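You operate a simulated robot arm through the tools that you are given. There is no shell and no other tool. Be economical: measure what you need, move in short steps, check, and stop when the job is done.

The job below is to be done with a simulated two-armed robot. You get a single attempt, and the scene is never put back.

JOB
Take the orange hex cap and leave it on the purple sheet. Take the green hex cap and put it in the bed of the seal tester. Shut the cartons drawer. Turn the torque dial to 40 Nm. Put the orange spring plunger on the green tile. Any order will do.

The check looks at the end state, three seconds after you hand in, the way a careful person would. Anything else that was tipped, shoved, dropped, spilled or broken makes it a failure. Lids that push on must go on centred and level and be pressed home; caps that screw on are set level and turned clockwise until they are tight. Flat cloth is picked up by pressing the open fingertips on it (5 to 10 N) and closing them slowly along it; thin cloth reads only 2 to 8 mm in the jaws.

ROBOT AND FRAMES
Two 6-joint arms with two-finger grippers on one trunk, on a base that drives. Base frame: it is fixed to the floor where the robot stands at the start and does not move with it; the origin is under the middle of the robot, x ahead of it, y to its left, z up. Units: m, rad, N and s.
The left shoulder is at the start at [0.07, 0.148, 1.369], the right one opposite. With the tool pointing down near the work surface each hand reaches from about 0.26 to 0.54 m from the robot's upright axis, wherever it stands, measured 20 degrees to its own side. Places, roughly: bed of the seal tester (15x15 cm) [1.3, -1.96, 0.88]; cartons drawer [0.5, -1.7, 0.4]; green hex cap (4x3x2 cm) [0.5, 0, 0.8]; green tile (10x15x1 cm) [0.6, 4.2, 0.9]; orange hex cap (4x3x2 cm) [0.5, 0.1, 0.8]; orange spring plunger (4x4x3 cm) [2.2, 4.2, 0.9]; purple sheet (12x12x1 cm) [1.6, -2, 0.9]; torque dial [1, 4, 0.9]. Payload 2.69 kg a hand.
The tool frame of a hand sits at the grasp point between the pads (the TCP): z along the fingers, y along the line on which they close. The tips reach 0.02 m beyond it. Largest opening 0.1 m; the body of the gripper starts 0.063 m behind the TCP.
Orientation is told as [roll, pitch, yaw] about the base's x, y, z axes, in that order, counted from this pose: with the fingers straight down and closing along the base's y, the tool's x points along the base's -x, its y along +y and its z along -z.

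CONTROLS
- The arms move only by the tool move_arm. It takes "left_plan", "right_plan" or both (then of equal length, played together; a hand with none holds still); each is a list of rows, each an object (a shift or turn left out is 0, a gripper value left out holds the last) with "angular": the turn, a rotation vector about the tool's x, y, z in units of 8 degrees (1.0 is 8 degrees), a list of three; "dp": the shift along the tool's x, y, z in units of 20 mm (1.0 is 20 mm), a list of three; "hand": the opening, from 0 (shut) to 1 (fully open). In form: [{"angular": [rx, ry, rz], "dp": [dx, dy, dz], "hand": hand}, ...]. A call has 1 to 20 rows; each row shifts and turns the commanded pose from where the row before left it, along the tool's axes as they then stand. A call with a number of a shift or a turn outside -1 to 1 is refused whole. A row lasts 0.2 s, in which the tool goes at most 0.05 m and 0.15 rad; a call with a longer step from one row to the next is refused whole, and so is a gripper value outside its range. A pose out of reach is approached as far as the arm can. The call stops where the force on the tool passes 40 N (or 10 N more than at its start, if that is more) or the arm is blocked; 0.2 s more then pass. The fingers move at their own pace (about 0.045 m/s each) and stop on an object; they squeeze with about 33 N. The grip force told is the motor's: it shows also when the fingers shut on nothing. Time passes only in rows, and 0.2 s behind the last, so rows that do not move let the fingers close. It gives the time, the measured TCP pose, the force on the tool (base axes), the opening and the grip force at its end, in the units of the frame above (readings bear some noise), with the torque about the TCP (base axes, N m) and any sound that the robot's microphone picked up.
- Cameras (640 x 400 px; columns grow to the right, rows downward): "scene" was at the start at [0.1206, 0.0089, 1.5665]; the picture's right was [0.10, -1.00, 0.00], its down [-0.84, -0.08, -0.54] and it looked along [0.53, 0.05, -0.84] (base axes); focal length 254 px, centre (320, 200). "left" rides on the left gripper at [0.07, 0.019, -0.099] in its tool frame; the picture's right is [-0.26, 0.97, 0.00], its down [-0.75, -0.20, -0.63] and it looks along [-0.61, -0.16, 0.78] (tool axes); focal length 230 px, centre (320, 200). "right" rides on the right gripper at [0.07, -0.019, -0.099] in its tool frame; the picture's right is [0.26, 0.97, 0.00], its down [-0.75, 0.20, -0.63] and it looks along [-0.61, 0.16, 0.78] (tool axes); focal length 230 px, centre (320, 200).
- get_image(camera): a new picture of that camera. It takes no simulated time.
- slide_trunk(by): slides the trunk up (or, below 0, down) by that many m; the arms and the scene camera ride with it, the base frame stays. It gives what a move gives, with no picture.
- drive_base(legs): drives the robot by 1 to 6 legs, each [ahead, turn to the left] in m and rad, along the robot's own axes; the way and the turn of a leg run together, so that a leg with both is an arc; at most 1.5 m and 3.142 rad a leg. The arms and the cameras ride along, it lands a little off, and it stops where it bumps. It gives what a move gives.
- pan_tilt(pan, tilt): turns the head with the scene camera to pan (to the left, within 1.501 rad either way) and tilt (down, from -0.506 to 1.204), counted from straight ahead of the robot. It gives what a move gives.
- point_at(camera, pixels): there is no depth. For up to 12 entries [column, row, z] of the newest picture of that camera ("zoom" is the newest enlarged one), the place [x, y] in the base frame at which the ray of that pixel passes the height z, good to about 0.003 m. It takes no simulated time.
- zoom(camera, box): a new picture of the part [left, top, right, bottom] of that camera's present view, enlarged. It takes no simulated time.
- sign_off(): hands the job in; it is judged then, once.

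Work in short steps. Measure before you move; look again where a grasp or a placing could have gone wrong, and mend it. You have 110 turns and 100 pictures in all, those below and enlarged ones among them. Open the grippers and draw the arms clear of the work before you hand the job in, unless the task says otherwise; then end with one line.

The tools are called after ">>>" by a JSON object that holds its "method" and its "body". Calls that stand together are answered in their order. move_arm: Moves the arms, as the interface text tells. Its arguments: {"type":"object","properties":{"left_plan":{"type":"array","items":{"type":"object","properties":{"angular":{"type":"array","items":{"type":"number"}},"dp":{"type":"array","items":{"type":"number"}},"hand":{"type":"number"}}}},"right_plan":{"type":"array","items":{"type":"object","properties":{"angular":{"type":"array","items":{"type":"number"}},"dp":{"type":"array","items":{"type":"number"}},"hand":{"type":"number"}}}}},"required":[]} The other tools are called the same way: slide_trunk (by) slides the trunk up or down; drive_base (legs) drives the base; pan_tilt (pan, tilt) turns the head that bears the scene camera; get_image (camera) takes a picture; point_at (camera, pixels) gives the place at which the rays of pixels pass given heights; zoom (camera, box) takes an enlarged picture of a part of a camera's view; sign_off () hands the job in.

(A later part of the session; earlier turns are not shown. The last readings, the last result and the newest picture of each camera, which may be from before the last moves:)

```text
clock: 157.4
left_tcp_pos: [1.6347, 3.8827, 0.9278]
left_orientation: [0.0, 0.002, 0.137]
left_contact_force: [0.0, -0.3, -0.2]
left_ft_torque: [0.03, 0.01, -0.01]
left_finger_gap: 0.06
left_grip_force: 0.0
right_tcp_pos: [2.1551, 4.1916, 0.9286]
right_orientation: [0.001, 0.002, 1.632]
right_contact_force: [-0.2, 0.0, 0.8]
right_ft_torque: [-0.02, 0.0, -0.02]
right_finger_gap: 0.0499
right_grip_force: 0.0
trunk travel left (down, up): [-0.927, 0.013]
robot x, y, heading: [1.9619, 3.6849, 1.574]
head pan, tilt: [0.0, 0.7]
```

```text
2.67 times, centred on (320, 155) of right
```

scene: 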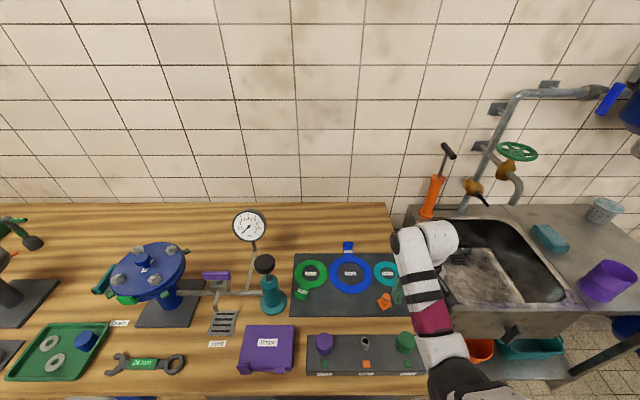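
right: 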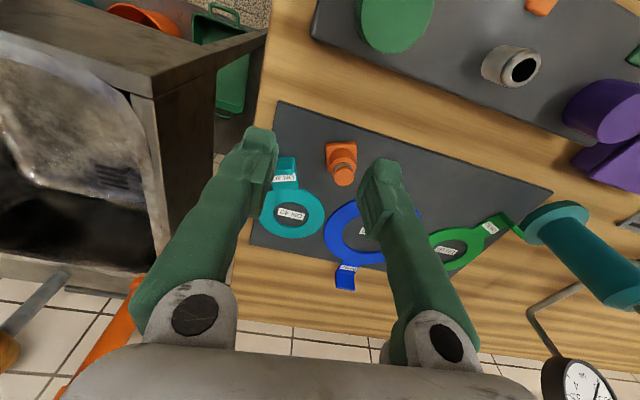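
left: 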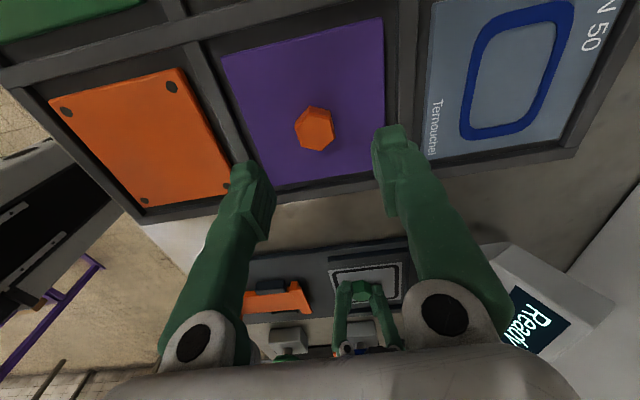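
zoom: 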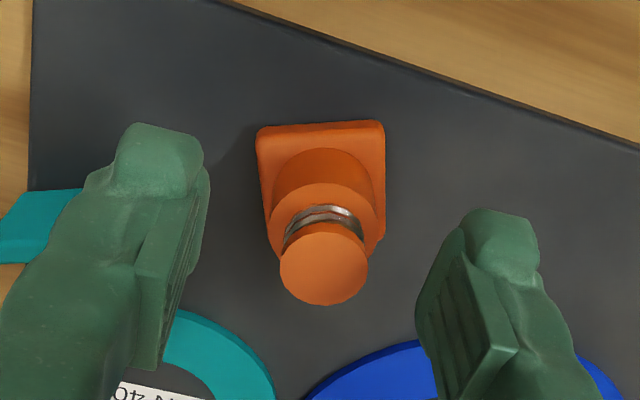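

Aligned. Narrow the jaws to 0.042, descend to z≈0.905 and close on the body.

>>> {"method": "move_arm", "body": {"right_plan": [{"hand": 0.42}, {}, {"dp": [0, 0, 0.4]}, {"dp": [0, 0, 0.4]}, {"dp": [0, 0, 0.38]}, {}]}}

>>> {"method": "zoom", "body": {"camera": "right", "box": [220, 80, 420, 230]}}

```text
clock: 158.8
left_tcp_pos: [1.6336, 3.8837, 0.9284]
left_orientation: [0.002, 0.001, 0.136]
left_contact_force: [0.4, -0.8, -0.1]
left_ft_torque: [0.0, 0.01, -0.02]
left_finger_gap: 0.0602
left_grip_force: 0.1
right_tcp_pos: [2.1551, 4.1909, 0.905]
right_orientation: [0.0, 0.001, 1.631]
right_contact_force: [-0.8, 0.2, 0.9]
right_ft_torque: [-0.05, 0.01, -0.03]
right_finger_gap: 0.0418
right_grip_force: 0.1
trunk travel left (down, up): [-0.927, 0.013]
robot x, y, heading: [1.9665, 3.6868, 1.57]
head pan, tilt: [0.0, 0.7]
```

```text
2.67 times, centred on (320, 155) of right
```

zoom: 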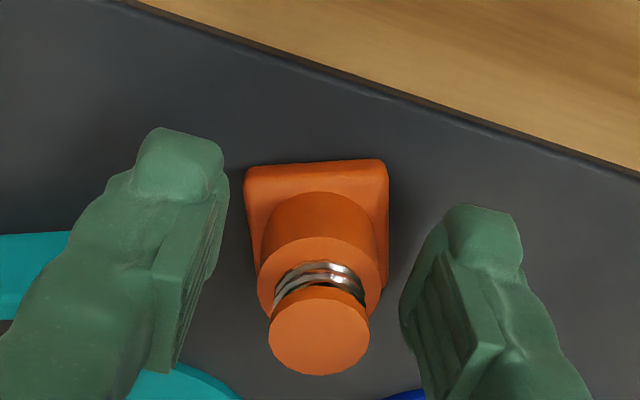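

Body sits between the fingertips. Close and lift.

>>> {"method": "move_arm", "body": {"right_plan": [{"hand": 0.1}, {"hand": 0.1}, {"hand": 0.1}, {}, {"dp": [0, 0, -0.4]}, {"dp": [0, 0, -0.8]}, {"dp": [0, 0, -0.8]}, {"dp": [0, 0, -0.8]}, {"dp": [0, 0, -0.8]}, {"dp": [0, 0, -0.7]}, {}]}}

>>> {"method": "get_image", "body": {"camera": "right"}}

```text
clock: 161.2
left_tcp_pos: [1.6338, 3.8824, 0.9283]
left_orientation: [0.0, 0.002, 0.136]
left_contact_force: [-0.2, 0.7, 0.9]
left_ft_torque: [0.05, -0.02, -0.03]
left_finger_gap: 0.0599
left_grip_force: 0.2
right_tcp_pos: [2.1527, 4.1934, 0.9925]
right_orientation: [-0.001, 0.003, 1.631]
right_contact_force: [-0.5, 0.1, -0.8]
right_ft_torque: [0.01, -0.01, 0.02]
right_finger_gap: 0.0254
right_grip_force: 32.9
trunk travel left (down, up): [-0.927, 0.013]
robot x, y, heading: [1.9605, 3.6866, 1.575]
head pan, tilt: [0.0, 0.7]
```

```text
39 pictures are left
```

right: 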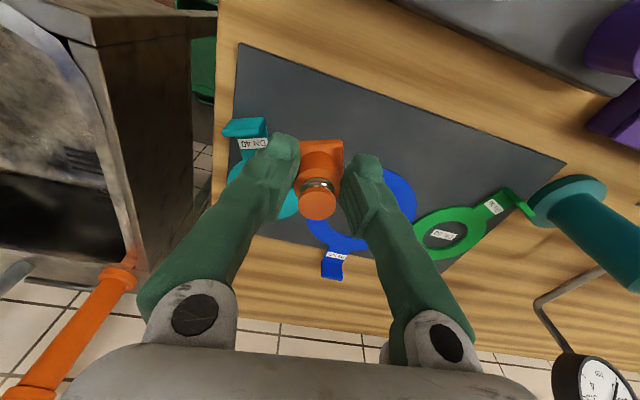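

Plunger held. Back out and face −x to look along the aisle.

>>> {"method": "drive_base", "body": {"legs": [[-0.45, 0], [0, 1.57]]}}

>>> {"method": "get_image", "body": {"camera": "scene"}}

```text
clock: 167.7
left_tcp_pos: [1.7604, 2.8974, 0.9281]
left_orientation: [0.001, 0.003, 1.692]
left_contact_force: [0.6, -0.3, -0.3]
left_ft_torque: [0.01, 0.02, 0.01]
left_finger_gap: 0.0599
left_grip_force: 0.1
right_tcp_pos: [1.4588, 3.4198, 0.993]
right_orientation: [-0.001, 0.002, -3.094]
right_contact_force: [0.7, -0.3, -1.2]
right_ft_torque: [-0.02, -0.03, 0.01]
right_finger_gap: 0.0255
right_grip_force: 32.8
trunk travel left (down, up): [-0.927, 0.013]
robot x, y, heading: [1.9654, 3.2197, 3.127]
head pan, tilt: [0.0, 0.7]
```

```text
38 pictures are left
```

scene: 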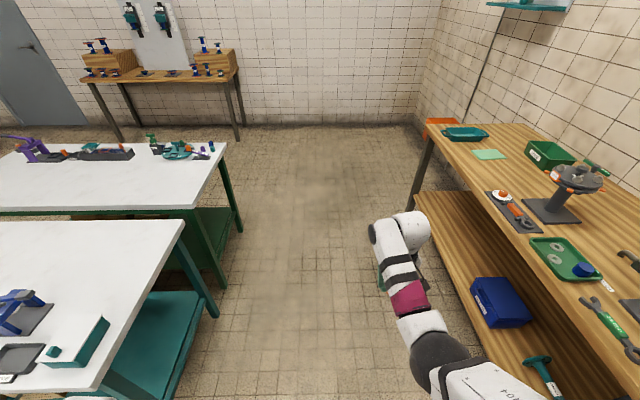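

Measure table edges for the aisle.

>>> {"method": "point_at", "body": {"camera": "scene", "pixels": [[185, 222, 0.85], [228, 145, 0.85], [90, 390, 0.85], [488, 155, 0.88], [515, 212, 0.88]]}}

```text
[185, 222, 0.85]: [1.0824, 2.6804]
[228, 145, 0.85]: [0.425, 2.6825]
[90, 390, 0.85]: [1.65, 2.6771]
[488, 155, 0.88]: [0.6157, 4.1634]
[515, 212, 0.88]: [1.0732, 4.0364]
```

Tables end at y=2.68, so the aisle is clear. Drive to x≈0.44 and face the bench.

>>> {"method": "drive_base", "body": {"legs": [[1.5, 0], [0.03, 0], [0, -1.56], [0.2, 0]]}}

>>> {"method": "get_image", "body": {"camera": "scene"}}

```text
clock: 180.5
left_tcp_pos: [0.1402, 3.6323, 0.9292]
left_orientation: [0.002, 0.001, 0.122]
left_contact_force: [0.0, -0.3, 0.7]
left_ft_torque: [0.02, -0.01, -0.02]
left_finger_gap: 0.0602
left_grip_force: 0.0
right_tcp_pos: [0.6646, 3.9343, 0.9939]
right_orientation: [-0.001, -0.003, 1.616]
right_contact_force: [0.2, 0.3, -1.4]
right_ft_torque: [0.0, 0.05, 0.02]
right_finger_gap: 0.0254
right_grip_force: 33.0
trunk travel left (down, up): [-0.927, 0.013]
robot x, y, heading: [0.4658, 3.4318, 1.557]
head pan, tilt: [0.0, 0.7]
```

```text
37 pictures are left
```

scene: 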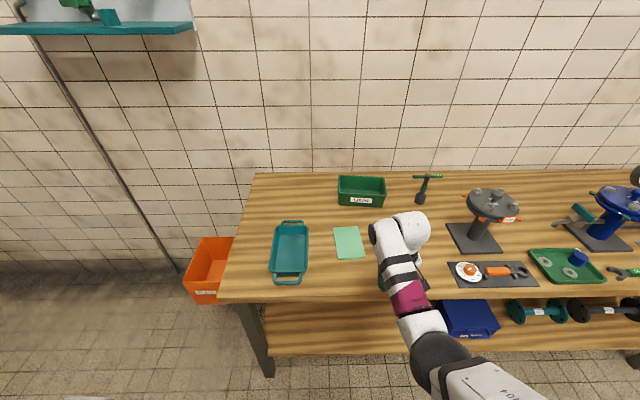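

Measure the tile (349,243), then go 0.23 m closer.

>>> {"method": "point_at", "body": {"camera": "scene", "pixels": [[349, 243, 0.885], [334, 229, 0.885], [365, 257, 0.885], [469, 272, 0.9]]}}

>>> {"method": "drive_base", "body": {"legs": [[0.23, 0.014]]}}

>>> {"method": "get_image", "body": {"camera": "right"}}

```text
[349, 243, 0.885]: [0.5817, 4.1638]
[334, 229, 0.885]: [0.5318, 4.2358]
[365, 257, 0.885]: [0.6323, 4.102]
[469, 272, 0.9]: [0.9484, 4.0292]
```

```text
clock: 182.2
left_tcp_pos: [0.1398, 3.8591, 0.9294]
left_orientation: [0.001, 0.0, 0.134]
left_contact_force: [0.0, 0.1, 0.4]
left_ft_torque: [0.03, -0.02, -0.01]
left_finger_gap: 0.06
left_grip_force: 0.0
right_tcp_pos: [0.6606, 4.1677, 0.9944]
right_orientation: [-0.002, -0.002, 1.63]
right_contact_force: [-0.2, 0.0, -0.7]
right_ft_torque: [0.01, -0.01, -0.04]
right_finger_gap: 0.0253
right_grip_force: 32.9
trunk travel left (down, up): [-0.927, 0.013]
robot x, y, heading: [0.4705, 3.6638, 1.575]
head pan, tilt: [0.0, 0.7]
```

```text
36 pictures are left
```

right: 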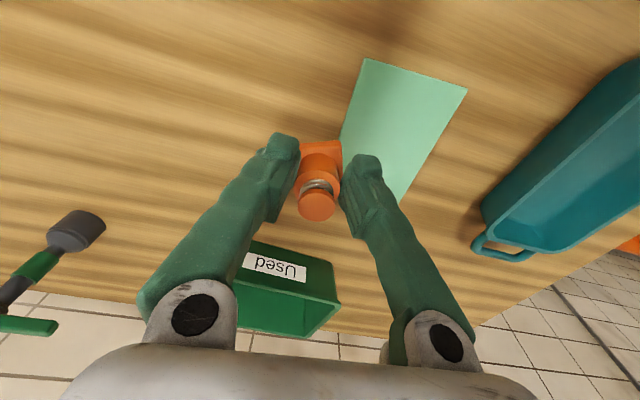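

Tile centre ≈(0.582,4.165). Move the right hand over it, lowering a little.

>>> {"method": "move_arm", "body": {"right_plan": [{"dp": [0, 0.72, 0.5]}, {"dp": [0, 0.72, 0.5]}, {"dp": [0, 0.72, 0.5]}, {"dp": [0, 0.72, 0.5]}, {"dp": [0, 0.72, 0.5]}, {}]}}

>>> {"method": "get_image", "body": {"camera": "right"}}

```text
clock: 183.6
left_tcp_pos: [0.1402, 3.8623, 0.9285]
left_orientation: [0.0, 0.002, 0.135]
left_contact_force: [0.2, 0.0, 0.1]
left_ft_torque: [0.01, 0.04, 0.01]
left_finger_gap: 0.0603
left_grip_force: 0.0
right_tcp_pos: [0.5872, 4.1643, 0.9421]
right_orientation: [-0.003, 0.002, 1.629]
right_contact_force: [0.4, -0.3, -1.5]
right_ft_torque: [-0.04, 0.01, 0.02]
right_finger_gap: 0.0254
right_grip_force: 33.4
trunk travel left (down, up): [-0.927, 0.013]
robot x, y, heading: [0.4676, 3.6638, 1.571]
head pan, tilt: [0.0, 0.7]
```

```text
35 pictures are left
```

right: 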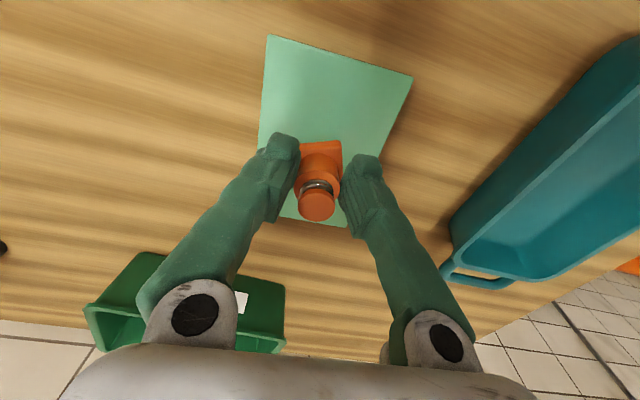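

Well centred over the tile. Descend to about 0.918, then in 2 mm steps.

>>> {"method": "move_arm", "body": {"right_plan": [{"dp": [0, 0, 0.4]}, {"dp": [0, 0, 0.4]}, {"dp": [0, 0, 0.3]}, {"dp": [0, 0, 0.1]}, {"dp": [0, 0, 0.1]}, {}]}}

>>> {"method": "zoom", "body": {"camera": "right", "box": [220, 80, 420, 230]}}

```text
clock: 185.0
left_tcp_pos: [0.139, 3.8612, 0.9282]
left_orientation: [-0.001, 0.001, 0.135]
left_contact_force: [-0.2, -0.2, -0.3]
left_ft_torque: [-0.03, 0.02, -0.02]
left_finger_gap: 0.0598
left_grip_force: 0.0
right_tcp_pos: [0.5875, 4.1655, 0.9149]
right_orientation: [0.001, 0.003, 1.631]
right_contact_force: [-0.1, 0.5, -1.8]
right_ft_torque: [-0.02, 0.03, -0.03]
right_finger_gap: 0.0253
right_grip_force: 33.1
trunk travel left (down, up): [-0.927, 0.013]
robot x, y, heading: [0.4702, 3.6594, 1.572]
head pan, tilt: [0.0, 0.7]
```

```text
2.67 times, centred on (320, 155) of right
```

zoom: 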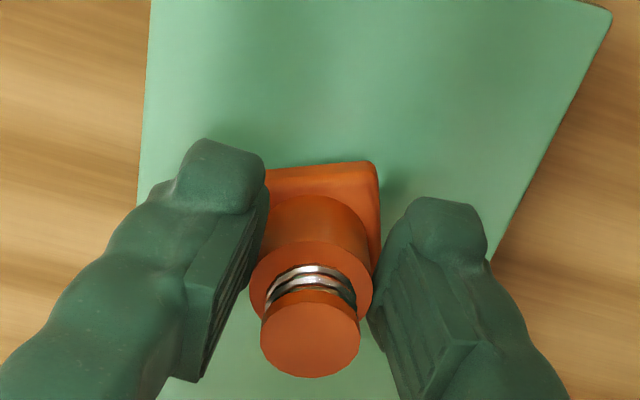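

Close to the tile, no contact yet. More 2 mm steps.

>>> {"method": "move_arm", "body": {"right_plan": [{"dp": [0, 0, 0.1]}, {"dp": [0, 0, 0.1]}, {}]}}

```text
clock: 185.8
left_tcp_pos: [0.1392, 3.861, 0.9289]
left_orientation: [-0.004, 0.003, 0.134]
left_contact_force: [-0.3, 0.7, 0.0]
left_ft_torque: [0.0, 0.01, 0.0]
left_finger_gap: 0.0601
left_grip_force: 0.1
right_tcp_pos: [0.5872, 4.1662, 0.9129]
right_orientation: [-0.001, 0.002, 1.629]
right_contact_force: [-0.3, 0.3, -1.7]
right_ft_torque: [-0.02, 0.0, -0.04]
right_finger_gap: 0.0255
right_grip_force: 32.8
trunk travel left (down, up): [-0.927, 0.013]
robot x, y, heading: [0.4701, 3.662, 1.573]
head pan, tilt: [0.0, 0.7]
```

>>> {"method": "move_arm", "body": {"right_plan": [{"dp": [0, 0, 0.1]}, {"dp": [0, 0, 0.1]}, {}]}}

```text
clock: 186.6
left_tcp_pos: [0.1387, 3.8616, 0.9292]
left_orientation: [-0.002, 0.0, 0.134]
left_contact_force: [-0.3, -0.2, 0.0]
left_ft_torque: [-0.03, 0.01, -0.03]
left_finger_gap: 0.06
left_grip_force: 0.1
right_tcp_pos: [0.5879, 4.1658, 0.9082]
right_orientation: [-0.001, 0.002, 1.63]
right_contact_force: [-0.4, -0.1, -1.6]
right_ft_torque: [0.0, -0.01, 0.02]
right_finger_gap: 0.0255
right_grip_force: 33.3
trunk travel left (down, up): [-0.927, 0.013]
robot x, y, heading: [0.4694, 3.664, 1.574]
head pan, tilt: [0.0, 0.7]
```

Still -1.6 N (weight only); continue.

>>> {"method": "move_arm", "body": {"right_plan": [{"dp": [0, 0, 0.1]}, {"dp": [0, 0, 0.1]}, {}]}}

```text
clock: 187.4
left_tcp_pos: [0.1393, 3.8595, 0.9283]
left_orientation: [0.003, -0.001, 0.134]
left_contact_force: [-1.0, 0.4, 0.2]
left_ft_torque: [0.01, 0.01, -0.04]
left_finger_gap: 0.06
left_grip_force: 0.0
right_tcp_pos: [0.5879, 4.1668, 0.907]
right_orientation: [-0.004, -0.007, 1.63]
right_contact_force: [1.6, 2.7, 22.0]
right_ft_torque: [-0.11, 0.01, -0.03]
right_finger_gap: 0.0253
right_grip_force: 33.1
trunk travel left (down, up): [-0.927, 0.013]
robot x, y, heading: [0.4715, 3.6644, 1.571]
head pan, tilt: [0.0, 0.7]
```

Contact at 22 N. Ease up, release and rise.

>>> {"method": "move_arm", "body": {"right_plan": [{"dp": [0, 0, -0.12]}, {"hand": 0.5}, {"hand": 0.5}, {"hand": 0.5}, {"dp": [0, 0, -0.4]}, {"dp": [0, 0, -0.9]}, {"dp": [0, 0, -0.9]}, {"dp": [0, 0, -0.9]}, {"dp": [0, 0, -0.9]}, {}]}}

>>> {"method": "get_image", "body": {"camera": "right"}}

```text
clock: 189.6
left_tcp_pos: [0.1408, 3.8607, 0.9289]
left_orientation: [-0.001, 0.002, 0.134]
left_contact_force: [0.4, 0.0, -0.9]
left_ft_torque: [-0.02, -0.01, 0.01]
left_finger_gap: 0.0598
left_grip_force: 0.1
right_tcp_pos: [0.5876, 4.1683, 0.9858]
right_orientation: [-0.002, 0.002, 1.63]
right_contact_force: [-0.3, 0.7, -0.3]
right_ft_torque: [0.0, -0.01, 0.0]
right_finger_gap: 0.0498
right_grip_force: 0.0
trunk travel left (down, up): [-0.927, 0.013]
robot x, y, heading: [0.4697, 3.6619, 1.57]
head pan, tilt: [0.0, 0.7]
```

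```text
33 pictures are left
```

right: 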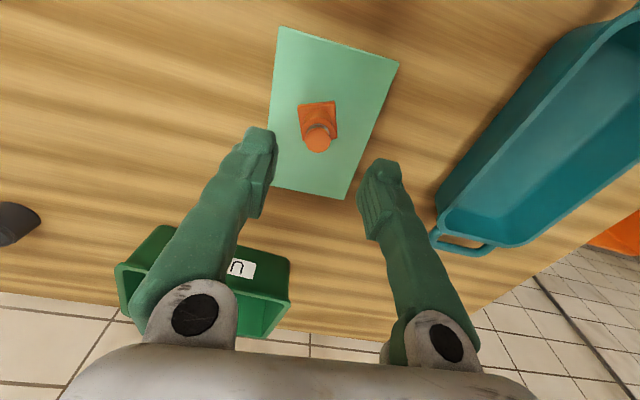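

The plunger stands on the tile. Back up and shift the base to x≈0.79 for the dial.

>>> {"method": "drive_base", "body": {"legs": [[-0.25, 0], [0, -1.57], [0.32, 0], [0, 1.57]]}}

>>> {"method": "get_image", "body": {"camera": "scene"}}

>>> {"method": "get_image", "body": {"camera": "right"}}

```text
clock: 200.9
left_tcp_pos: [0.4566, 3.6031, 0.9277]
left_orientation: [-0.003, 0.0, 0.147]
left_contact_force: [1.6, 0.0, 0.1]
left_ft_torque: [0.02, 0.0, -0.01]
left_finger_gap: 0.06
left_grip_force: 0.0
right_tcp_pos: [0.9014, 3.916, 0.985]
right_orientation: [-0.003, 0.001, 1.645]
right_contact_force: [-0.1, -0.2, -0.7]
right_ft_torque: [0.0, 0.02, 0.0]
right_finger_gap: 0.0501
right_grip_force: 0.0
trunk travel left (down, up): [-0.927, 0.013]
robot x, y, heading: [0.7911, 3.4062, 1.583]
head pan, tilt: [0.0, 0.7]
```

```text
32 pictures are left
```

scene: 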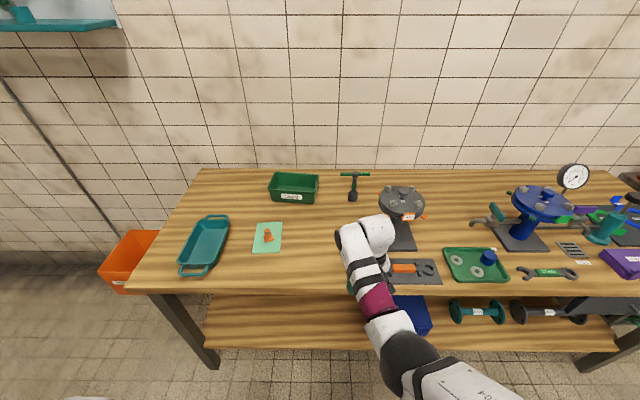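

```text
31 pictures are left
```

right: 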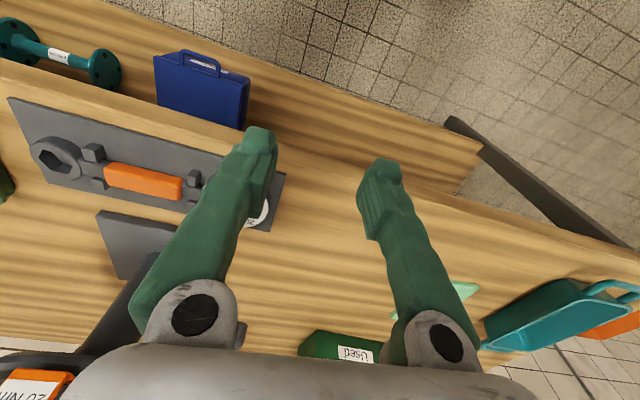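

The finger hides the dial. Pull the right hand back and to the right to see it.

>>> {"method": "move_arm", "body": {"right_plan": [{"dp": [0.8, -0.6, 0]}, {"dp": [0.8, -0.6, 0]}, {"dp": [0.8, -0.6, 0]}, {"dp": [0.8, -0.6, 0]}, {}]}}

>>> {"method": "get_image", "body": {"camera": "right"}}

>>> {"method": "zoom", "body": {"camera": "scene", "box": [330, 220, 460, 300]}}

```text
clock: 202.1
left_tcp_pos: [0.4562, 3.6026, 0.9285]
left_orientation: [-0.001, 0.001, 0.149]
left_contact_force: [1.0, 0.8, -0.3]
left_ft_torque: [0.0, -0.01, 0.0]
left_finger_gap: 0.0601
left_grip_force: 0.0
right_tcp_pos: [0.9513, 3.8554, 0.9845]
right_orientation: [-0.001, 0.002, 1.645]
right_contact_force: [-0.4, 0.4, -0.3]
right_ft_torque: [0.04, 0.0, -0.01]
right_finger_gap: 0.05
right_grip_force: 0.1
trunk travel left (down, up): [-0.927, 0.013]
robot x, y, heading: [0.7904, 3.4068, 1.585]
head pan, tilt: [0.0, 0.7]
```

```text
30 pictures are left
```

right: 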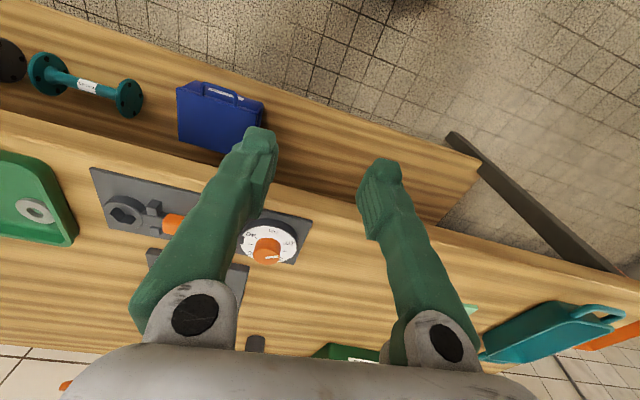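

```text
4.92 times, centred on (395, 260) of scene
```

zoom: 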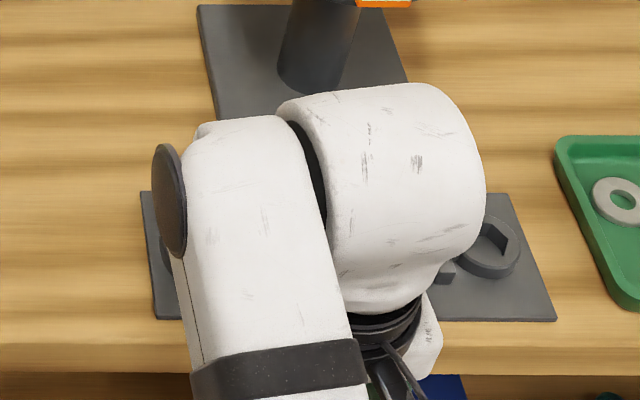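

Dial visible in the right view at (266,247); enlarge.

>>> {"method": "zoom", "body": {"camera": "right", "box": [220, 205, 320, 275]}}

>>> {"method": "point_at", "body": {"camera": "right", "pixels": [[267, 245, 0.91], [267, 243, 0.89], [300, 262, 0.88], [311, 222, 0.88]]}}

```text
5.71 times, centred on (270, 240) of right
```

zoom: 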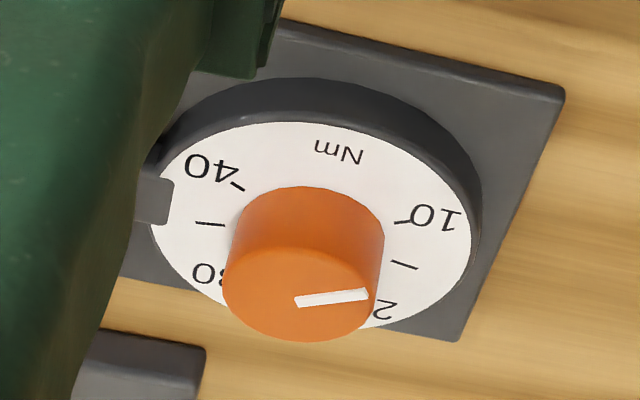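

```text
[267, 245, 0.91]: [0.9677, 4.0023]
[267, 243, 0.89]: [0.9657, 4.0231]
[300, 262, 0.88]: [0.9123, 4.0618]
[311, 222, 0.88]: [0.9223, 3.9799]
```

Compute tick and pointer directions from the enlargement.

>>> {"method": "point_at", "body": {"camera": "zoom", "pixels": [[150, 220, 0.895], [470, 240, 0.895], [325, 122, 0.895], [238, 187, 0.895], [210, 223, 0.895], [403, 221, 0.895], [405, 265, 0.895], [297, 302, 0.915], [368, 294, 0.915], [224, 285, 0.915], [376, 280, 0.915], [305, 341, 0.915]]}}

```text
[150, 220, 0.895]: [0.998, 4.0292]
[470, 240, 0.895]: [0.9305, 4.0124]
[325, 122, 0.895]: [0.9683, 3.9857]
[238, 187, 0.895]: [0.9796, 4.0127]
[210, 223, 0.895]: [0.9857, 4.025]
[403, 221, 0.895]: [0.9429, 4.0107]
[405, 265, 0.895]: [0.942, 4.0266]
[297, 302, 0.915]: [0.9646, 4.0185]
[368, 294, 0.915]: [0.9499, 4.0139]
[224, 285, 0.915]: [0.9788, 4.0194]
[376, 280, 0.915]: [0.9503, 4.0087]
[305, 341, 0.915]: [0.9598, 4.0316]
```

Centre ≈(0.964,4.021); 40 tick at about −30°, 10 at ~210°, pointer now ≈197° (≈11.6 Nm): it needs ~227° clockwise. Check the clearance of the nearby flange stand.

>>> {"method": "zoom", "body": {"camera": "scene", "box": [330, 160, 470, 300]}}

>>> {"method": "point_at", "body": {"camera": "scene", "pixels": [[403, 203, 1.03], [379, 203, 1.03], [401, 219, 1.03], [426, 216, 1.02], [425, 203, 1.03], [400, 250, 0.88], [384, 250, 0.88]]}}

```text
2.86 times, centred on (400, 230) of scene
```

zoom: 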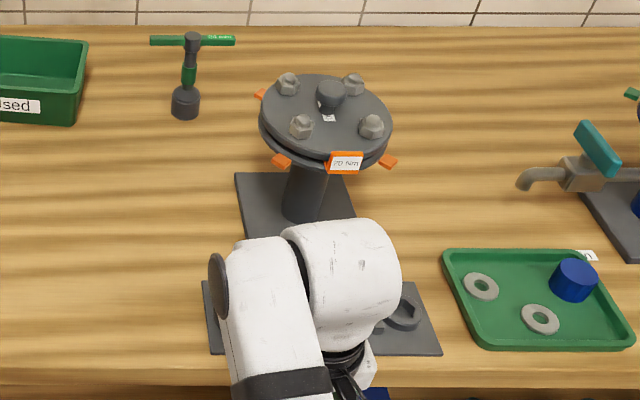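

```text
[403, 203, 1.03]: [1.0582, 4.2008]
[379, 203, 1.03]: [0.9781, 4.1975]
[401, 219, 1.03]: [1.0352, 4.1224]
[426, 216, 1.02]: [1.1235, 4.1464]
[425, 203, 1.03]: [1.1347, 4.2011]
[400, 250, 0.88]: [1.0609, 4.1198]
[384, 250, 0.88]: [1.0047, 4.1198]
```

Flange edge stays ≥10 cm away; safe if the camera side keeps toward the robot. Drive 0.16 closer.

>>> {"method": "drive_base", "body": {"legs": [[0.16, -0.012]]}}

>>> {"method": "get_image", "body": {"camera": "right"}}

```text
clock: 203.6
left_tcp_pos: [0.4593, 3.7671, 0.9292]
left_orientation: [0.001, 0.001, 0.133]
left_contact_force: [0.2, 0.4, -0.4]
left_ft_torque: [-0.01, 0.02, 0.01]
left_finger_gap: 0.0598
left_grip_force: 0.0
right_tcp_pos: [0.9575, 4.0118, 0.9858]
right_orientation: [-0.001, -0.001, 1.626]
right_contact_force: [-0.1, -1.0, 0.6]
right_ft_torque: [-0.01, 0.04, 0.01]
right_finger_gap: 0.0501
right_grip_force: 0.1
trunk travel left (down, up): [-0.927, 0.013]
robot x, y, heading: [0.7882, 3.568, 1.578]
head pan, tilt: [0.0, 0.7]
```

```text
26 pictures are left
```

right: 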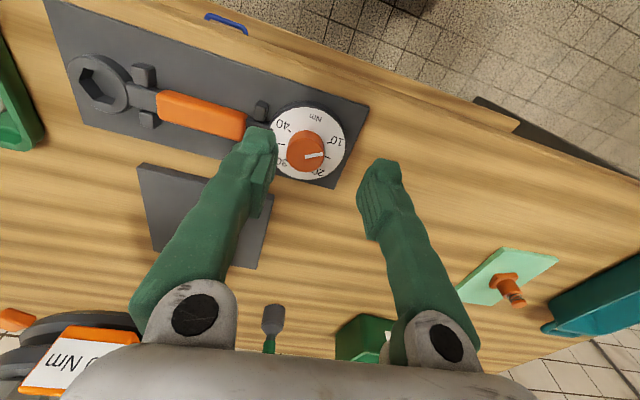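

Enlarge the dial and measure its centre again.

>>> {"method": "zoom", "body": {"camera": "right", "box": [255, 95, 365, 190]}}

>>> {"method": "point_at", "body": {"camera": "right", "pixels": [[345, 140, 0.895], [307, 103, 0.895], [309, 183, 0.895], [306, 150, 0.915], [306, 147, 0.905], [304, 134, 0.895]]}}

```text
4.21 times, centred on (310, 142) of right
```

zoom: 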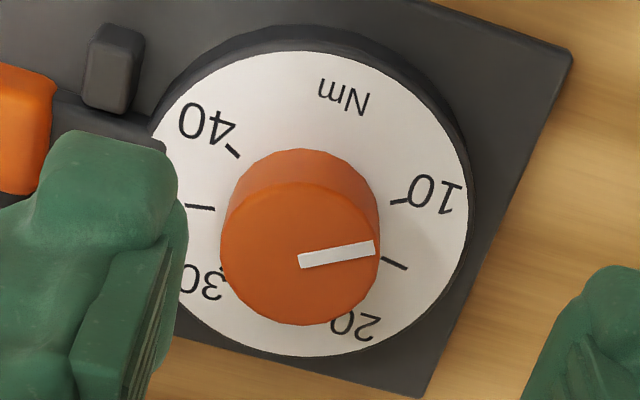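

```text
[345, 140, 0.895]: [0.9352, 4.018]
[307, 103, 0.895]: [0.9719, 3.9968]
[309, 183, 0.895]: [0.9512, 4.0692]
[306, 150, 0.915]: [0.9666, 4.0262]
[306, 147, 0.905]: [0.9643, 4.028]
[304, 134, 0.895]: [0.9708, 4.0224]
```

Knob estimated at (0.964,4.03). Move over it, drop 3 cm, then pre-rotate counter-clockwise 54°.

>>> {"method": "move_arm", "body": {"right_plan": [{"dp": [-0.44, -0.19, 0.5], "hand": 0.46}, {"dp": [-0.44, -0.19, 0.5]}, {"dp": [0, 0, 0.5]}, {"angular": [0, 0, -0.97]}, {"angular": [0, 0, -0.97]}, {"angular": [0, 0, -0.97]}, {"angular": [0, 0, -0.97]}, {"angular": [0, 0, -0.97]}, {"angular": [0, 0, -0.97]}, {"angular": [0, 0, -0.97]}, {}]}}

>>> {"method": "get_image", "body": {"camera": "right"}}

```text
clock: 206.0
left_tcp_pos: [0.4584, 3.7694, 0.9292]
left_orientation: [-0.001, 0.0, 0.133]
left_contact_force: [-0.4, 0.5, 0.1]
left_ft_torque: [-0.04, -0.01, 0.01]
left_finger_gap: 0.0602
left_grip_force: 0.0
right_tcp_pos: [0.9628, 4.0304, 0.9533]
right_orientation: [-0.001, 0.003, 2.578]
right_contact_force: [0.0, 0.7, 1.0]
right_ft_torque: [0.0, 0.02, -0.01]
right_finger_gap: 0.046
right_grip_force: 0.0
trunk travel left (down, up): [-0.927, 0.013]
robot x, y, heading: [0.7856, 3.5673, 1.57]
head pan, tilt: [0.0, 0.7]
```

```text
24 pictures are left
```

right: 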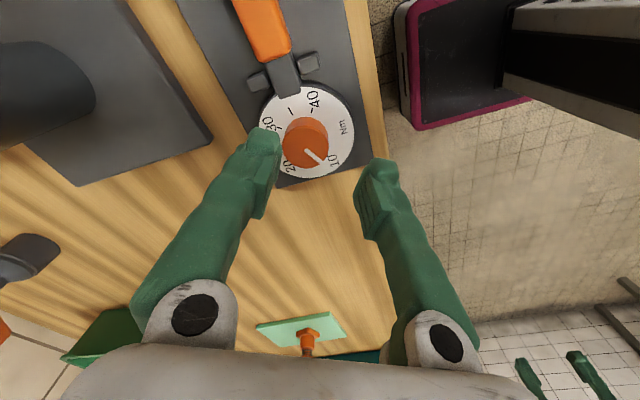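

Measure the knob from this view.

>>> {"method": "zoom", "body": {"camera": "right", "box": [250, 80, 370, 190]}}

>>> {"method": "point_at", "body": {"camera": "zoom", "pixels": [[320, 200, 0.9], [320, 200, 0.91]]}}

```text
3.64 times, centred on (310, 135) of right
```

zoom: 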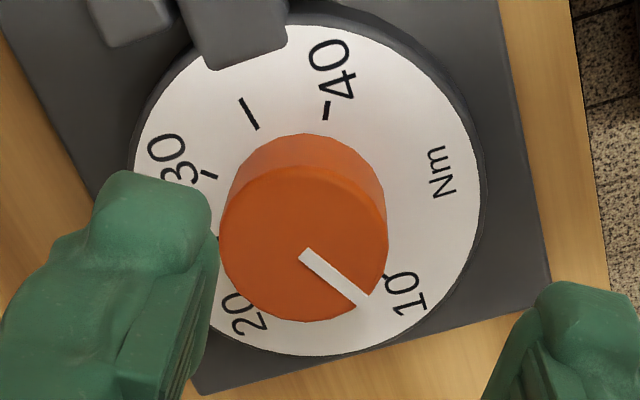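

```text
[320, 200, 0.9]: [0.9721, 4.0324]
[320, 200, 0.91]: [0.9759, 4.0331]
```

Query the base and top centres of the knob.

>>> {"method": "point_at", "body": {"camera": "zoom", "pixels": [[307, 192, 0.895], [307, 192, 0.885], [303, 245, 0.92], [303, 245, 0.915], [303, 245, 0.91], [133, 185, 0.89], [482, 190, 0.89], [307, 357, 0.89]]}}

```text
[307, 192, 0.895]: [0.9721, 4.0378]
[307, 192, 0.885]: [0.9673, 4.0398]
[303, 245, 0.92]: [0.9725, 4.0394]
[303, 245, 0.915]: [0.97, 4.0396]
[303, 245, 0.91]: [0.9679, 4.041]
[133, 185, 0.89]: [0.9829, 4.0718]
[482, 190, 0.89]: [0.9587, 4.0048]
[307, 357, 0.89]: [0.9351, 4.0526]
```

Latest view puts the knob (top z≈0.915) at ≈(0.970,4.039), so I shift by the tool offset and recheck lower down.

>>> {"method": "move_arm", "body": {"right_plan": [{"dp": [0.14, -0.53, 0]}, {"dp": [0, 0, 0.5]}, {}]}}

>>> {"method": "zoom", "body": {"camera": "right", "box": [240, 90, 400, 190]}}

```text
clock: 206.8
left_tcp_pos: [0.4595, 3.7684, 0.9288]
left_orientation: [-0.001, 0.0, 0.132]
left_contact_force: [0.4, 0.7, -0.3]
left_ft_torque: [0.03, 0.0, 0.02]
left_finger_gap: 0.0598
left_grip_force: 0.0
right_tcp_pos: [0.9717, 4.0392, 0.945]
right_orientation: [0.001, 0.002, 2.577]
right_contact_force: [0.1, 0.4, -0.6]
right_ft_torque: [0.02, -0.01, 0.02]
right_finger_gap: 0.0459
right_grip_force: 0.0
trunk travel left (down, up): [-0.927, 0.013]
robot x, y, heading: [0.7884, 3.5674, 1.569]
head pan, tilt: [0.0, 0.7]
```

```text
4.00 times, centred on (320, 140) of right
```

zoom: 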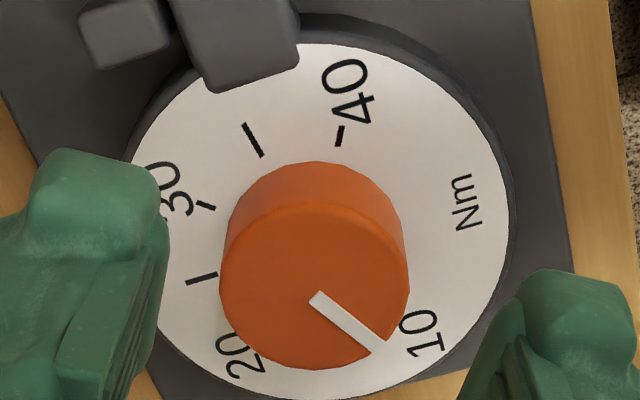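

Perfectly aligned (top centre at (319,161)). Descend to z≈0.922 and close on the knob.

>>> {"method": "move_arm", "body": {"right_plan": [{"dp": [0, 0, 0.4]}, {"dp": [0, 0, 0.4]}, {"dp": [0, 0, 0.35]}, {"hand": 0.1}, {"hand": 0.1}, {"hand": 0.1}, {}]}}

```text
clock: 208.4
left_tcp_pos: [0.4601, 3.7689, 0.9281]
left_orientation: [-0.003, 0.001, 0.131]
left_contact_force: [0.8, 0.2, -0.7]
left_ft_torque: [0.02, -0.05, 0.01]
left_finger_gap: 0.0599
left_grip_force: 0.0
right_tcp_pos: [0.9724, 4.0404, 0.9207]
right_orientation: [-0.002, 0.001, 2.578]
right_contact_force: [-1.4, 1.0, -0.3]
right_ft_torque: [0.02, -0.04, 0.0]
right_finger_gap: 0.0101
right_grip_force: 0.0
trunk travel left (down, up): [-0.927, 0.013]
robot x, y, heading: [0.7891, 3.5698, 1.572]
head pan, tilt: [0.0, 0.7]
```

The fingers closed to 0.010 with no grip, so they must be above the knob. Look.

>>> {"method": "get_image", "body": {"camera": "right"}}

```text
21 pictures are left
```

right: 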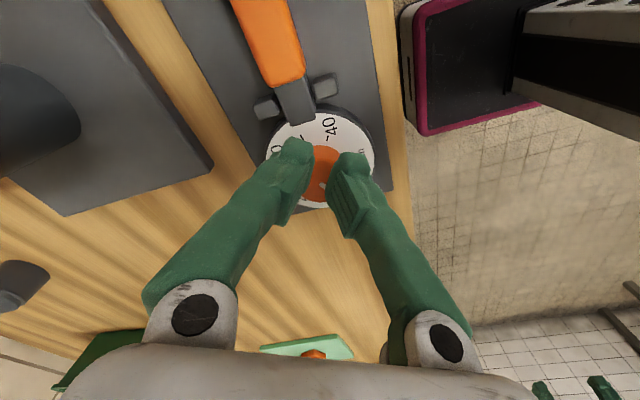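

Open and re-measure.

>>> {"method": "move_arm", "body": {"right_plan": [{"hand": 0.46}, {"hand": 0.46}, {"hand": 0.46}]}}

>>> {"method": "zoom", "body": {"camera": "right", "box": [240, 110, 400, 210]}}

```text
clock: 209.2
left_tcp_pos: [0.4595, 3.7693, 0.9295]
left_orientation: [-0.002, 0.0, 0.132]
left_contact_force: [-0.7, -0.1, 0.6]
left_ft_torque: [-0.01, -0.02, 0.03]
left_finger_gap: 0.06
left_grip_force: 0.1
right_tcp_pos: [0.9736, 4.0397, 0.9217]
right_orientation: [0.004, 0.003, 2.576]
right_contact_force: [0.4, 0.3, -0.3]
right_ft_torque: [-0.03, -0.02, 0.04]
right_finger_gap: 0.046
right_grip_force: 0.1
trunk travel left (down, up): [-0.927, 0.013]
robot x, y, heading: [0.7881, 3.5724, 1.57]
head pan, tilt: [0.0, 0.7]
```

```text
4.00 times, centred on (320, 160) of right
```

zoom: 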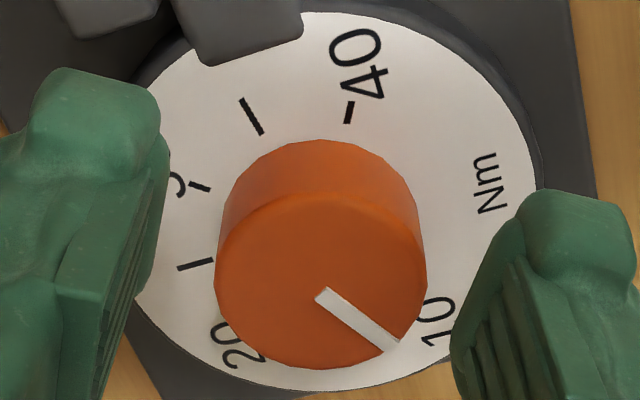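

Comparing views at two yaws gives the knob at (0.962,4.042) with its top at z≈0.895, lower than I assumed. Shift −10 mm along tool x and check.

>>> {"method": "move_arm", "body": {"right_plan": [{"dp": [-0.26, 0.08, -0.1]}, {"dp": [-0.26, 0.07, 0]}, {}]}}

>>> {"method": "zoom", "body": {"camera": "right", "box": [240, 110, 400, 210]}}

```text
clock: 210.0
left_tcp_pos: [0.4594, 3.7707, 0.9293]
left_orientation: [-0.001, 0.0, 0.133]
left_contact_force: [-0.4, -0.9, -0.9]
left_ft_torque: [0.0, -0.01, 0.01]
left_finger_gap: 0.0603
left_grip_force: 0.0
right_tcp_pos: [0.9621, 4.0417, 0.9238]
right_orientation: [0.003, 0.002, 2.576]
right_contact_force: [0.3, -0.1, -1.1]
right_ft_torque: [-0.02, 0.02, 0.02]
right_finger_gap: 0.0461
right_grip_force: 0.1
trunk travel left (down, up): [-0.927, 0.013]
robot x, y, heading: [0.7847, 3.5673, 1.568]
head pan, tilt: [0.0, 0.7]
```

```text
4.00 times, centred on (320, 160) of right
```

zoom: 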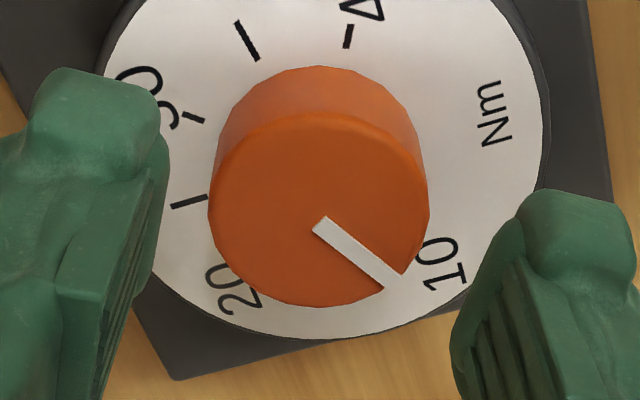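

Consistent (top centre row 162). Descend to z≈0.899 and close.

>>> {"method": "move_arm", "body": {"right_plan": [{"dp": [0, 0, 0.4]}, {"dp": [0, 0, 0.4]}, {"dp": [0, 0, 0.42]}, {"hand": 0.1}, {"hand": 0.1}, {"hand": 0.1}, {}]}}

```text
clock: 211.6
left_tcp_pos: [0.4591, 3.7695, 0.9294]
left_orientation: [-0.001, 0.0, 0.132]
left_contact_force: [0.7, 0.1, 0.4]
left_ft_torque: [0.01, -0.01, 0.0]
left_finger_gap: 0.06
left_grip_force: 0.0
right_tcp_pos: [0.9613, 4.0423, 0.8978]
right_orientation: [0.001, 0.003, 2.576]
right_contact_force: [0.5, 0.8, -0.3]
right_ft_torque: [0.0, -0.03, 0.03]
right_finger_gap: 0.0332
right_grip_force: 32.8
trunk travel left (down, up): [-0.927, 0.013]
robot x, y, heading: [0.7857, 3.5686, 1.563]
head pan, tilt: [0.0, 0.7]
```

Gripped the knob (0.033). Pointer is on 10 (≈211°) and 40 is at ≈−30°, so it takes 240° clockwise. First turn of 120°.

>>> {"method": "move_arm", "body": {"right_plan": [{"angular": [0, 0, 1]}, {"angular": [0, 0, 1]}, {"angular": [0, 0, 1]}, {"angular": [0, 0, 1]}, {"angular": [0, 0, 1]}, {"angular": [0, 0, 1]}, {"angular": [0, 0, 1]}, {"angular": [0, 0, 1]}, {"angular": [0, 0, 1]}, {"angular": [0, 0, 1]}, {"angular": [0, 0, 1]}, {"angular": [0, 0, 1]}, {"angular": [0, 0, 1]}, {"angular": [0, 0, 1]}, {"angular": [0, 0, 1]}, {}]}}

>>> {"method": "zoom", "body": {"camera": "right", "box": [240, 110, 400, 210]}}

```text
clock: 215.0
left_tcp_pos: [0.4602, 3.7697, 0.929]
left_orientation: [-0.002, 0.002, 0.132]
left_contact_force: [1.0, -0.2, -0.2]
left_ft_torque: [0.0, 0.0, 0.01]
left_finger_gap: 0.0598
left_grip_force: 0.0
right_tcp_pos: [0.9613, 4.0432, 0.8989]
right_orientation: [-0.003, 0.0, 0.48]
right_contact_force: [0.3, -0.1, -0.1]
right_ft_torque: [0.0, 0.19, 0.03]
right_finger_gap: 0.0334
right_grip_force: 32.7
trunk travel left (down, up): [-0.927, 0.013]
robot x, y, heading: [0.7884, 3.5686, 1.563]
head pan, tilt: [0.0, 0.7]
```

```text
4.00 times, centred on (320, 160) of right
```

zoom: 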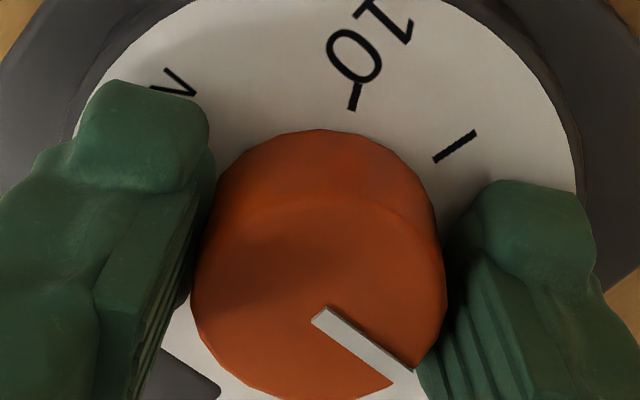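

The pointer turned with the gripper. Release, rise 3 cm, and wind back 120°.

>>> {"method": "move_arm", "body": {"right_plan": [{"hand": 0.46}, {"hand": 0.46}, {"dp": [0, 0, -0.75]}, {"dp": [0, 0, -0.75]}, {"angular": [0, 0, -1]}, {"angular": [0, 0, -1]}, {"angular": [0, 0, -1]}, {"angular": [0, 0, -1]}, {"angular": [0, 0, -1]}, {"angular": [0, 0, -1]}, {"angular": [0, 0, -1]}, {"angular": [0, 0, -1]}, {"angular": [0, 0, -1]}, {"angular": [0, 0, -1]}, {"angular": [0, 0, -1]}, {"angular": [0, 0, -1]}, {"angular": [0, 0, -1]}, {"angular": [0, 0, -1]}, {"angular": [0, 0, -1]}, {}]}}

>>> {"method": "zoom", "body": {"camera": "right", "box": [240, 110, 400, 210]}}

```text
clock: 219.2
left_tcp_pos: [0.4594, 3.7684, 0.9292]
left_orientation: [-0.002, 0.0, 0.132]
left_contact_force: [0.3, 0.2, -0.5]
left_ft_torque: [-0.02, 0.0, -0.03]
left_finger_gap: 0.06
left_grip_force: 0.2
right_tcp_pos: [0.9624, 4.0427, 0.9306]
right_orientation: [0.0, 0.004, 2.578]
right_contact_force: [-0.6, 0.0, -0.3]
right_ft_torque: [-0.03, -0.02, -0.01]
right_finger_gap: 0.0459
right_grip_force: 0.0
trunk travel left (down, up): [-0.927, 0.013]
robot x, y, heading: [0.7859, 3.5687, 1.567]
head pan, tilt: [0.0, 0.7]
```

```text
4.00 times, centred on (320, 160) of right
```

zoom: 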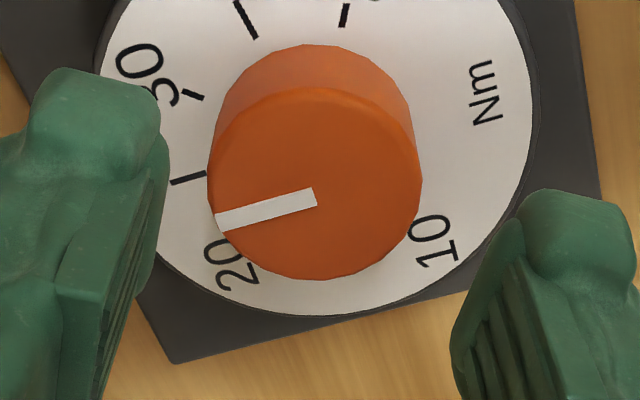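

Pointer is at 90° (25 Nm), as expected. Lower, grip and turn another 120°.

>>> {"method": "move_arm", "body": {"right_plan": [{"dp": [0, 0, 0.55]}, {"dp": [0, 0, 0.55]}, {"dp": [0, 0, 0.5]}, {"hand": 0.1}, {"hand": 0.1}, {"hand": 0.1}, {}]}}

>>> {"method": "move_arm", "body": {"right_plan": [{"angular": [0, 0, 1]}, {"angular": [0, 0, 1]}, {"angular": [0, 0, 1]}, {"angular": [0, 0, 1]}, {"angular": [0, 0, 1]}, {"angular": [0, 0, 1]}, {"angular": [0, 0, 1]}, {"angular": [0, 0, 1]}, {"angular": [0, 0, 1]}, {"angular": [0, 0, 1]}, {"angular": [0, 0, 1]}, {"angular": [0, 0, 1]}, {"angular": [0, 0, 1]}, {"angular": [0, 0, 1]}, {"angular": [0, 0, 1]}, {}]}}

```text
clock: 220.8
left_tcp_pos: [0.458, 3.7693, 0.9289]
left_orientation: [-0.003, -0.001, 0.132]
left_contact_force: [-0.1, 0.6, 0.2]
left_ft_torque: [-0.01, 0.02, 0.01]
left_finger_gap: 0.0598
left_grip_force: 0.1
right_tcp_pos: [0.9627, 4.0428, 0.8991]
right_orientation: [0.0, 0.002, 2.577]
right_contact_force: [-0.9, -0.6, 1.0]
right_ft_torque: [0.03, 0.03, 0.01]
right_finger_gap: 0.0331
right_grip_force: 33.1
trunk travel left (down, up): [-0.927, 0.013]
robot x, y, heading: [0.7876, 3.5693, 1.577]
head pan, tilt: [0.0, 0.7]
```

```text
clock: 224.2
left_tcp_pos: [0.4595, 3.7678, 0.9278]
left_orientation: [-0.001, 0.001, 0.132]
left_contact_force: [-0.6, 0.0, 0.3]
left_ft_torque: [-0.03, 0.0, -0.03]
left_finger_gap: 0.0601
left_grip_force: 0.0
right_tcp_pos: [0.9628, 4.0417, 0.8997]
right_orientation: [0.002, -0.002, 0.48]
right_contact_force: [4.7, 8.0, 22.8]
right_ft_torque: [0.25, -0.16, 0.15]
right_finger_gap: 0.0331
right_grip_force: 33.0
trunk travel left (down, up): [-0.927, 0.013]
robot x, y, heading: [0.788, 3.5672, 1.571]
head pan, tilt: [0.0, 0.7]
```

A 23 N upward force appeared at the end; release, rise and look.

>>> {"method": "move_arm", "body": {"right_plan": [{"hand": 0.46}, {"hand": 0.46}, {"hand": 0.46}, {"dp": [0, 0, -0.75]}, {"dp": [0, 0, -0.75]}, {"dp": [0, 0, -0.75]}, {}]}}

>>> {"method": "get_image", "body": {"camera": "right"}}

>>> {"method": "zoom", "body": {"camera": "right", "box": [240, 100, 400, 200]}}

```text
clock: 225.8
left_tcp_pos: [0.4598, 3.7695, 0.9284]
left_orientation: [-0.003, -0.001, 0.132]
left_contact_force: [0.1, 0.4, -0.1]
left_ft_torque: [-0.01, 0.02, 0.0]
left_finger_gap: 0.06
left_grip_force: 0.1
right_tcp_pos: [0.9625, 4.043, 0.9426]
right_orientation: [-0.004, -0.001, 0.482]
right_contact_force: [0.2, 0.3, -0.7]
right_ft_torque: [-0.03, 0.0, -0.01]
right_finger_gap: 0.0458
right_grip_force: 0.1
trunk travel left (down, up): [-0.927, 0.013]
robot x, y, heading: [0.7917, 3.5701, 1.571]
head pan, tilt: [0.0, 0.7]
```

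```text
16 pictures are left
```

right: 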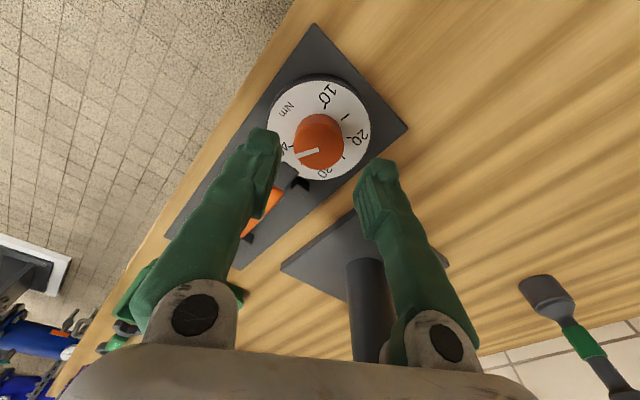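

```text
4.00 times, centred on (320, 150) of right
```

zoom: 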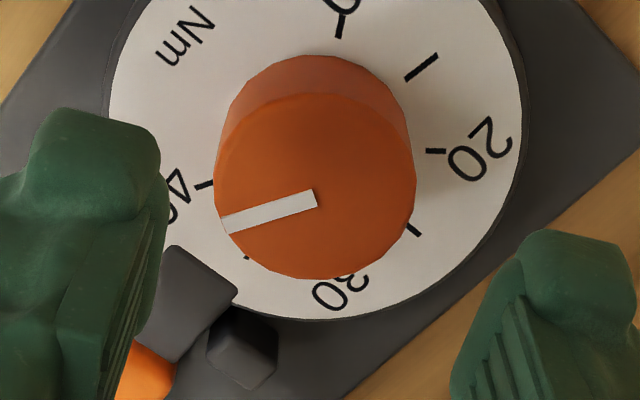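

The pointer line now matches the 40 tick (both slope −0.304). Rise, rotate the hand back, back the base off, and inspect the bench.

>>> {"method": "move_arm", "body": {"right_plan": [{"dp": [0, 0, -0.8]}, {"dp": [0, 0, -0.8]}, {"dp": [0, 0, -0.4]}, {}]}}

>>> {"method": "drive_base", "body": {"legs": [[-0.35, 0]]}}

>>> {"method": "get_image", "body": {"camera": "scene"}}

>>> {"method": "zoom", "body": {"camera": "scene", "box": [320, 160, 480, 280]}}

```text
clock: 226.8
left_tcp_pos: [0.4603, 3.7684, 0.9274]
left_orientation: [-0.002, 0.0, 0.132]
left_contact_force: [1.8, -0.4, 0.1]
left_ft_torque: [-0.03, -0.03, 0.02]
left_finger_gap: 0.06
left_grip_force: 0.1
right_tcp_pos: [0.9617, 4.0408, 0.982]
right_orientation: [-0.001, -0.001, 0.481]
right_contact_force: [0.1, 0.2, 0.0]
right_ft_torque: [0.01, -0.03, 0.03]
right_finger_gap: 0.046
right_grip_force: 0.0
trunk travel left (down, up): [-0.927, 0.013]
robot x, y, heading: [0.7877, 3.5645, 1.568]
head pan, tilt: [0.0, 0.7]
```

```text
clock: 229.0
left_tcp_pos: [0.4596, 3.4286, 0.9283]
left_orientation: [-0.003, 0.003, 0.124]
left_contact_force: [0.3, 0.5, 0.7]
left_ft_torque: [0.01, 0.0, -0.02]
left_finger_gap: 0.0602
left_grip_force: 0.0
right_tcp_pos: [0.9644, 3.6954, 0.981]
right_orientation: [-0.006, 0.0, 0.473]
right_contact_force: [0.9, 0.2, -0.8]
right_ft_torque: [-0.03, 0.02, 0.05]
right_finger_gap: 0.046
right_grip_force: 0.1
trunk travel left (down, up): [-0.927, 0.013]
robot x, y, heading: [0.7914, 3.2223, 1.562]
head pan, tilt: [0.0, 0.7]
```

```text
14 pictures are left
```

scene: 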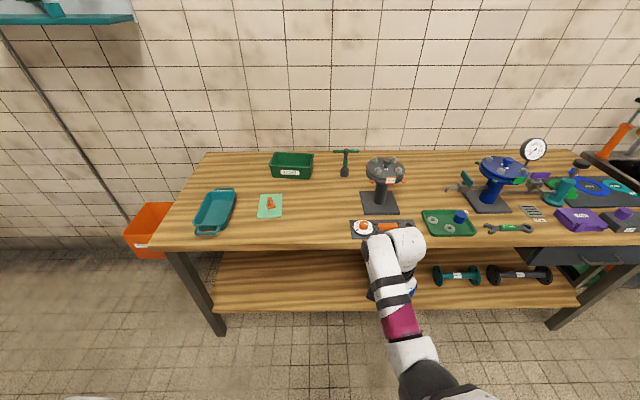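

```text
3.33 times, centred on (400, 220) of scene
```

zoom: 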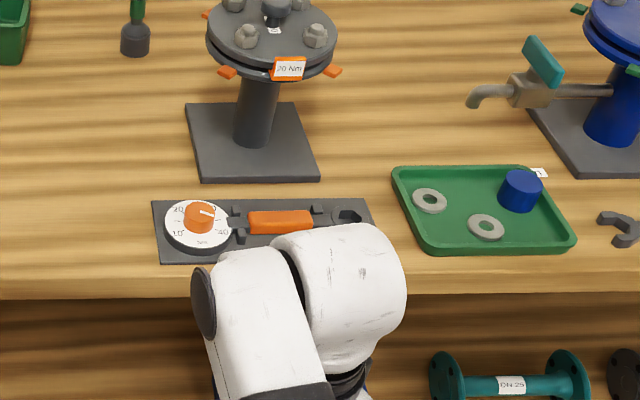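

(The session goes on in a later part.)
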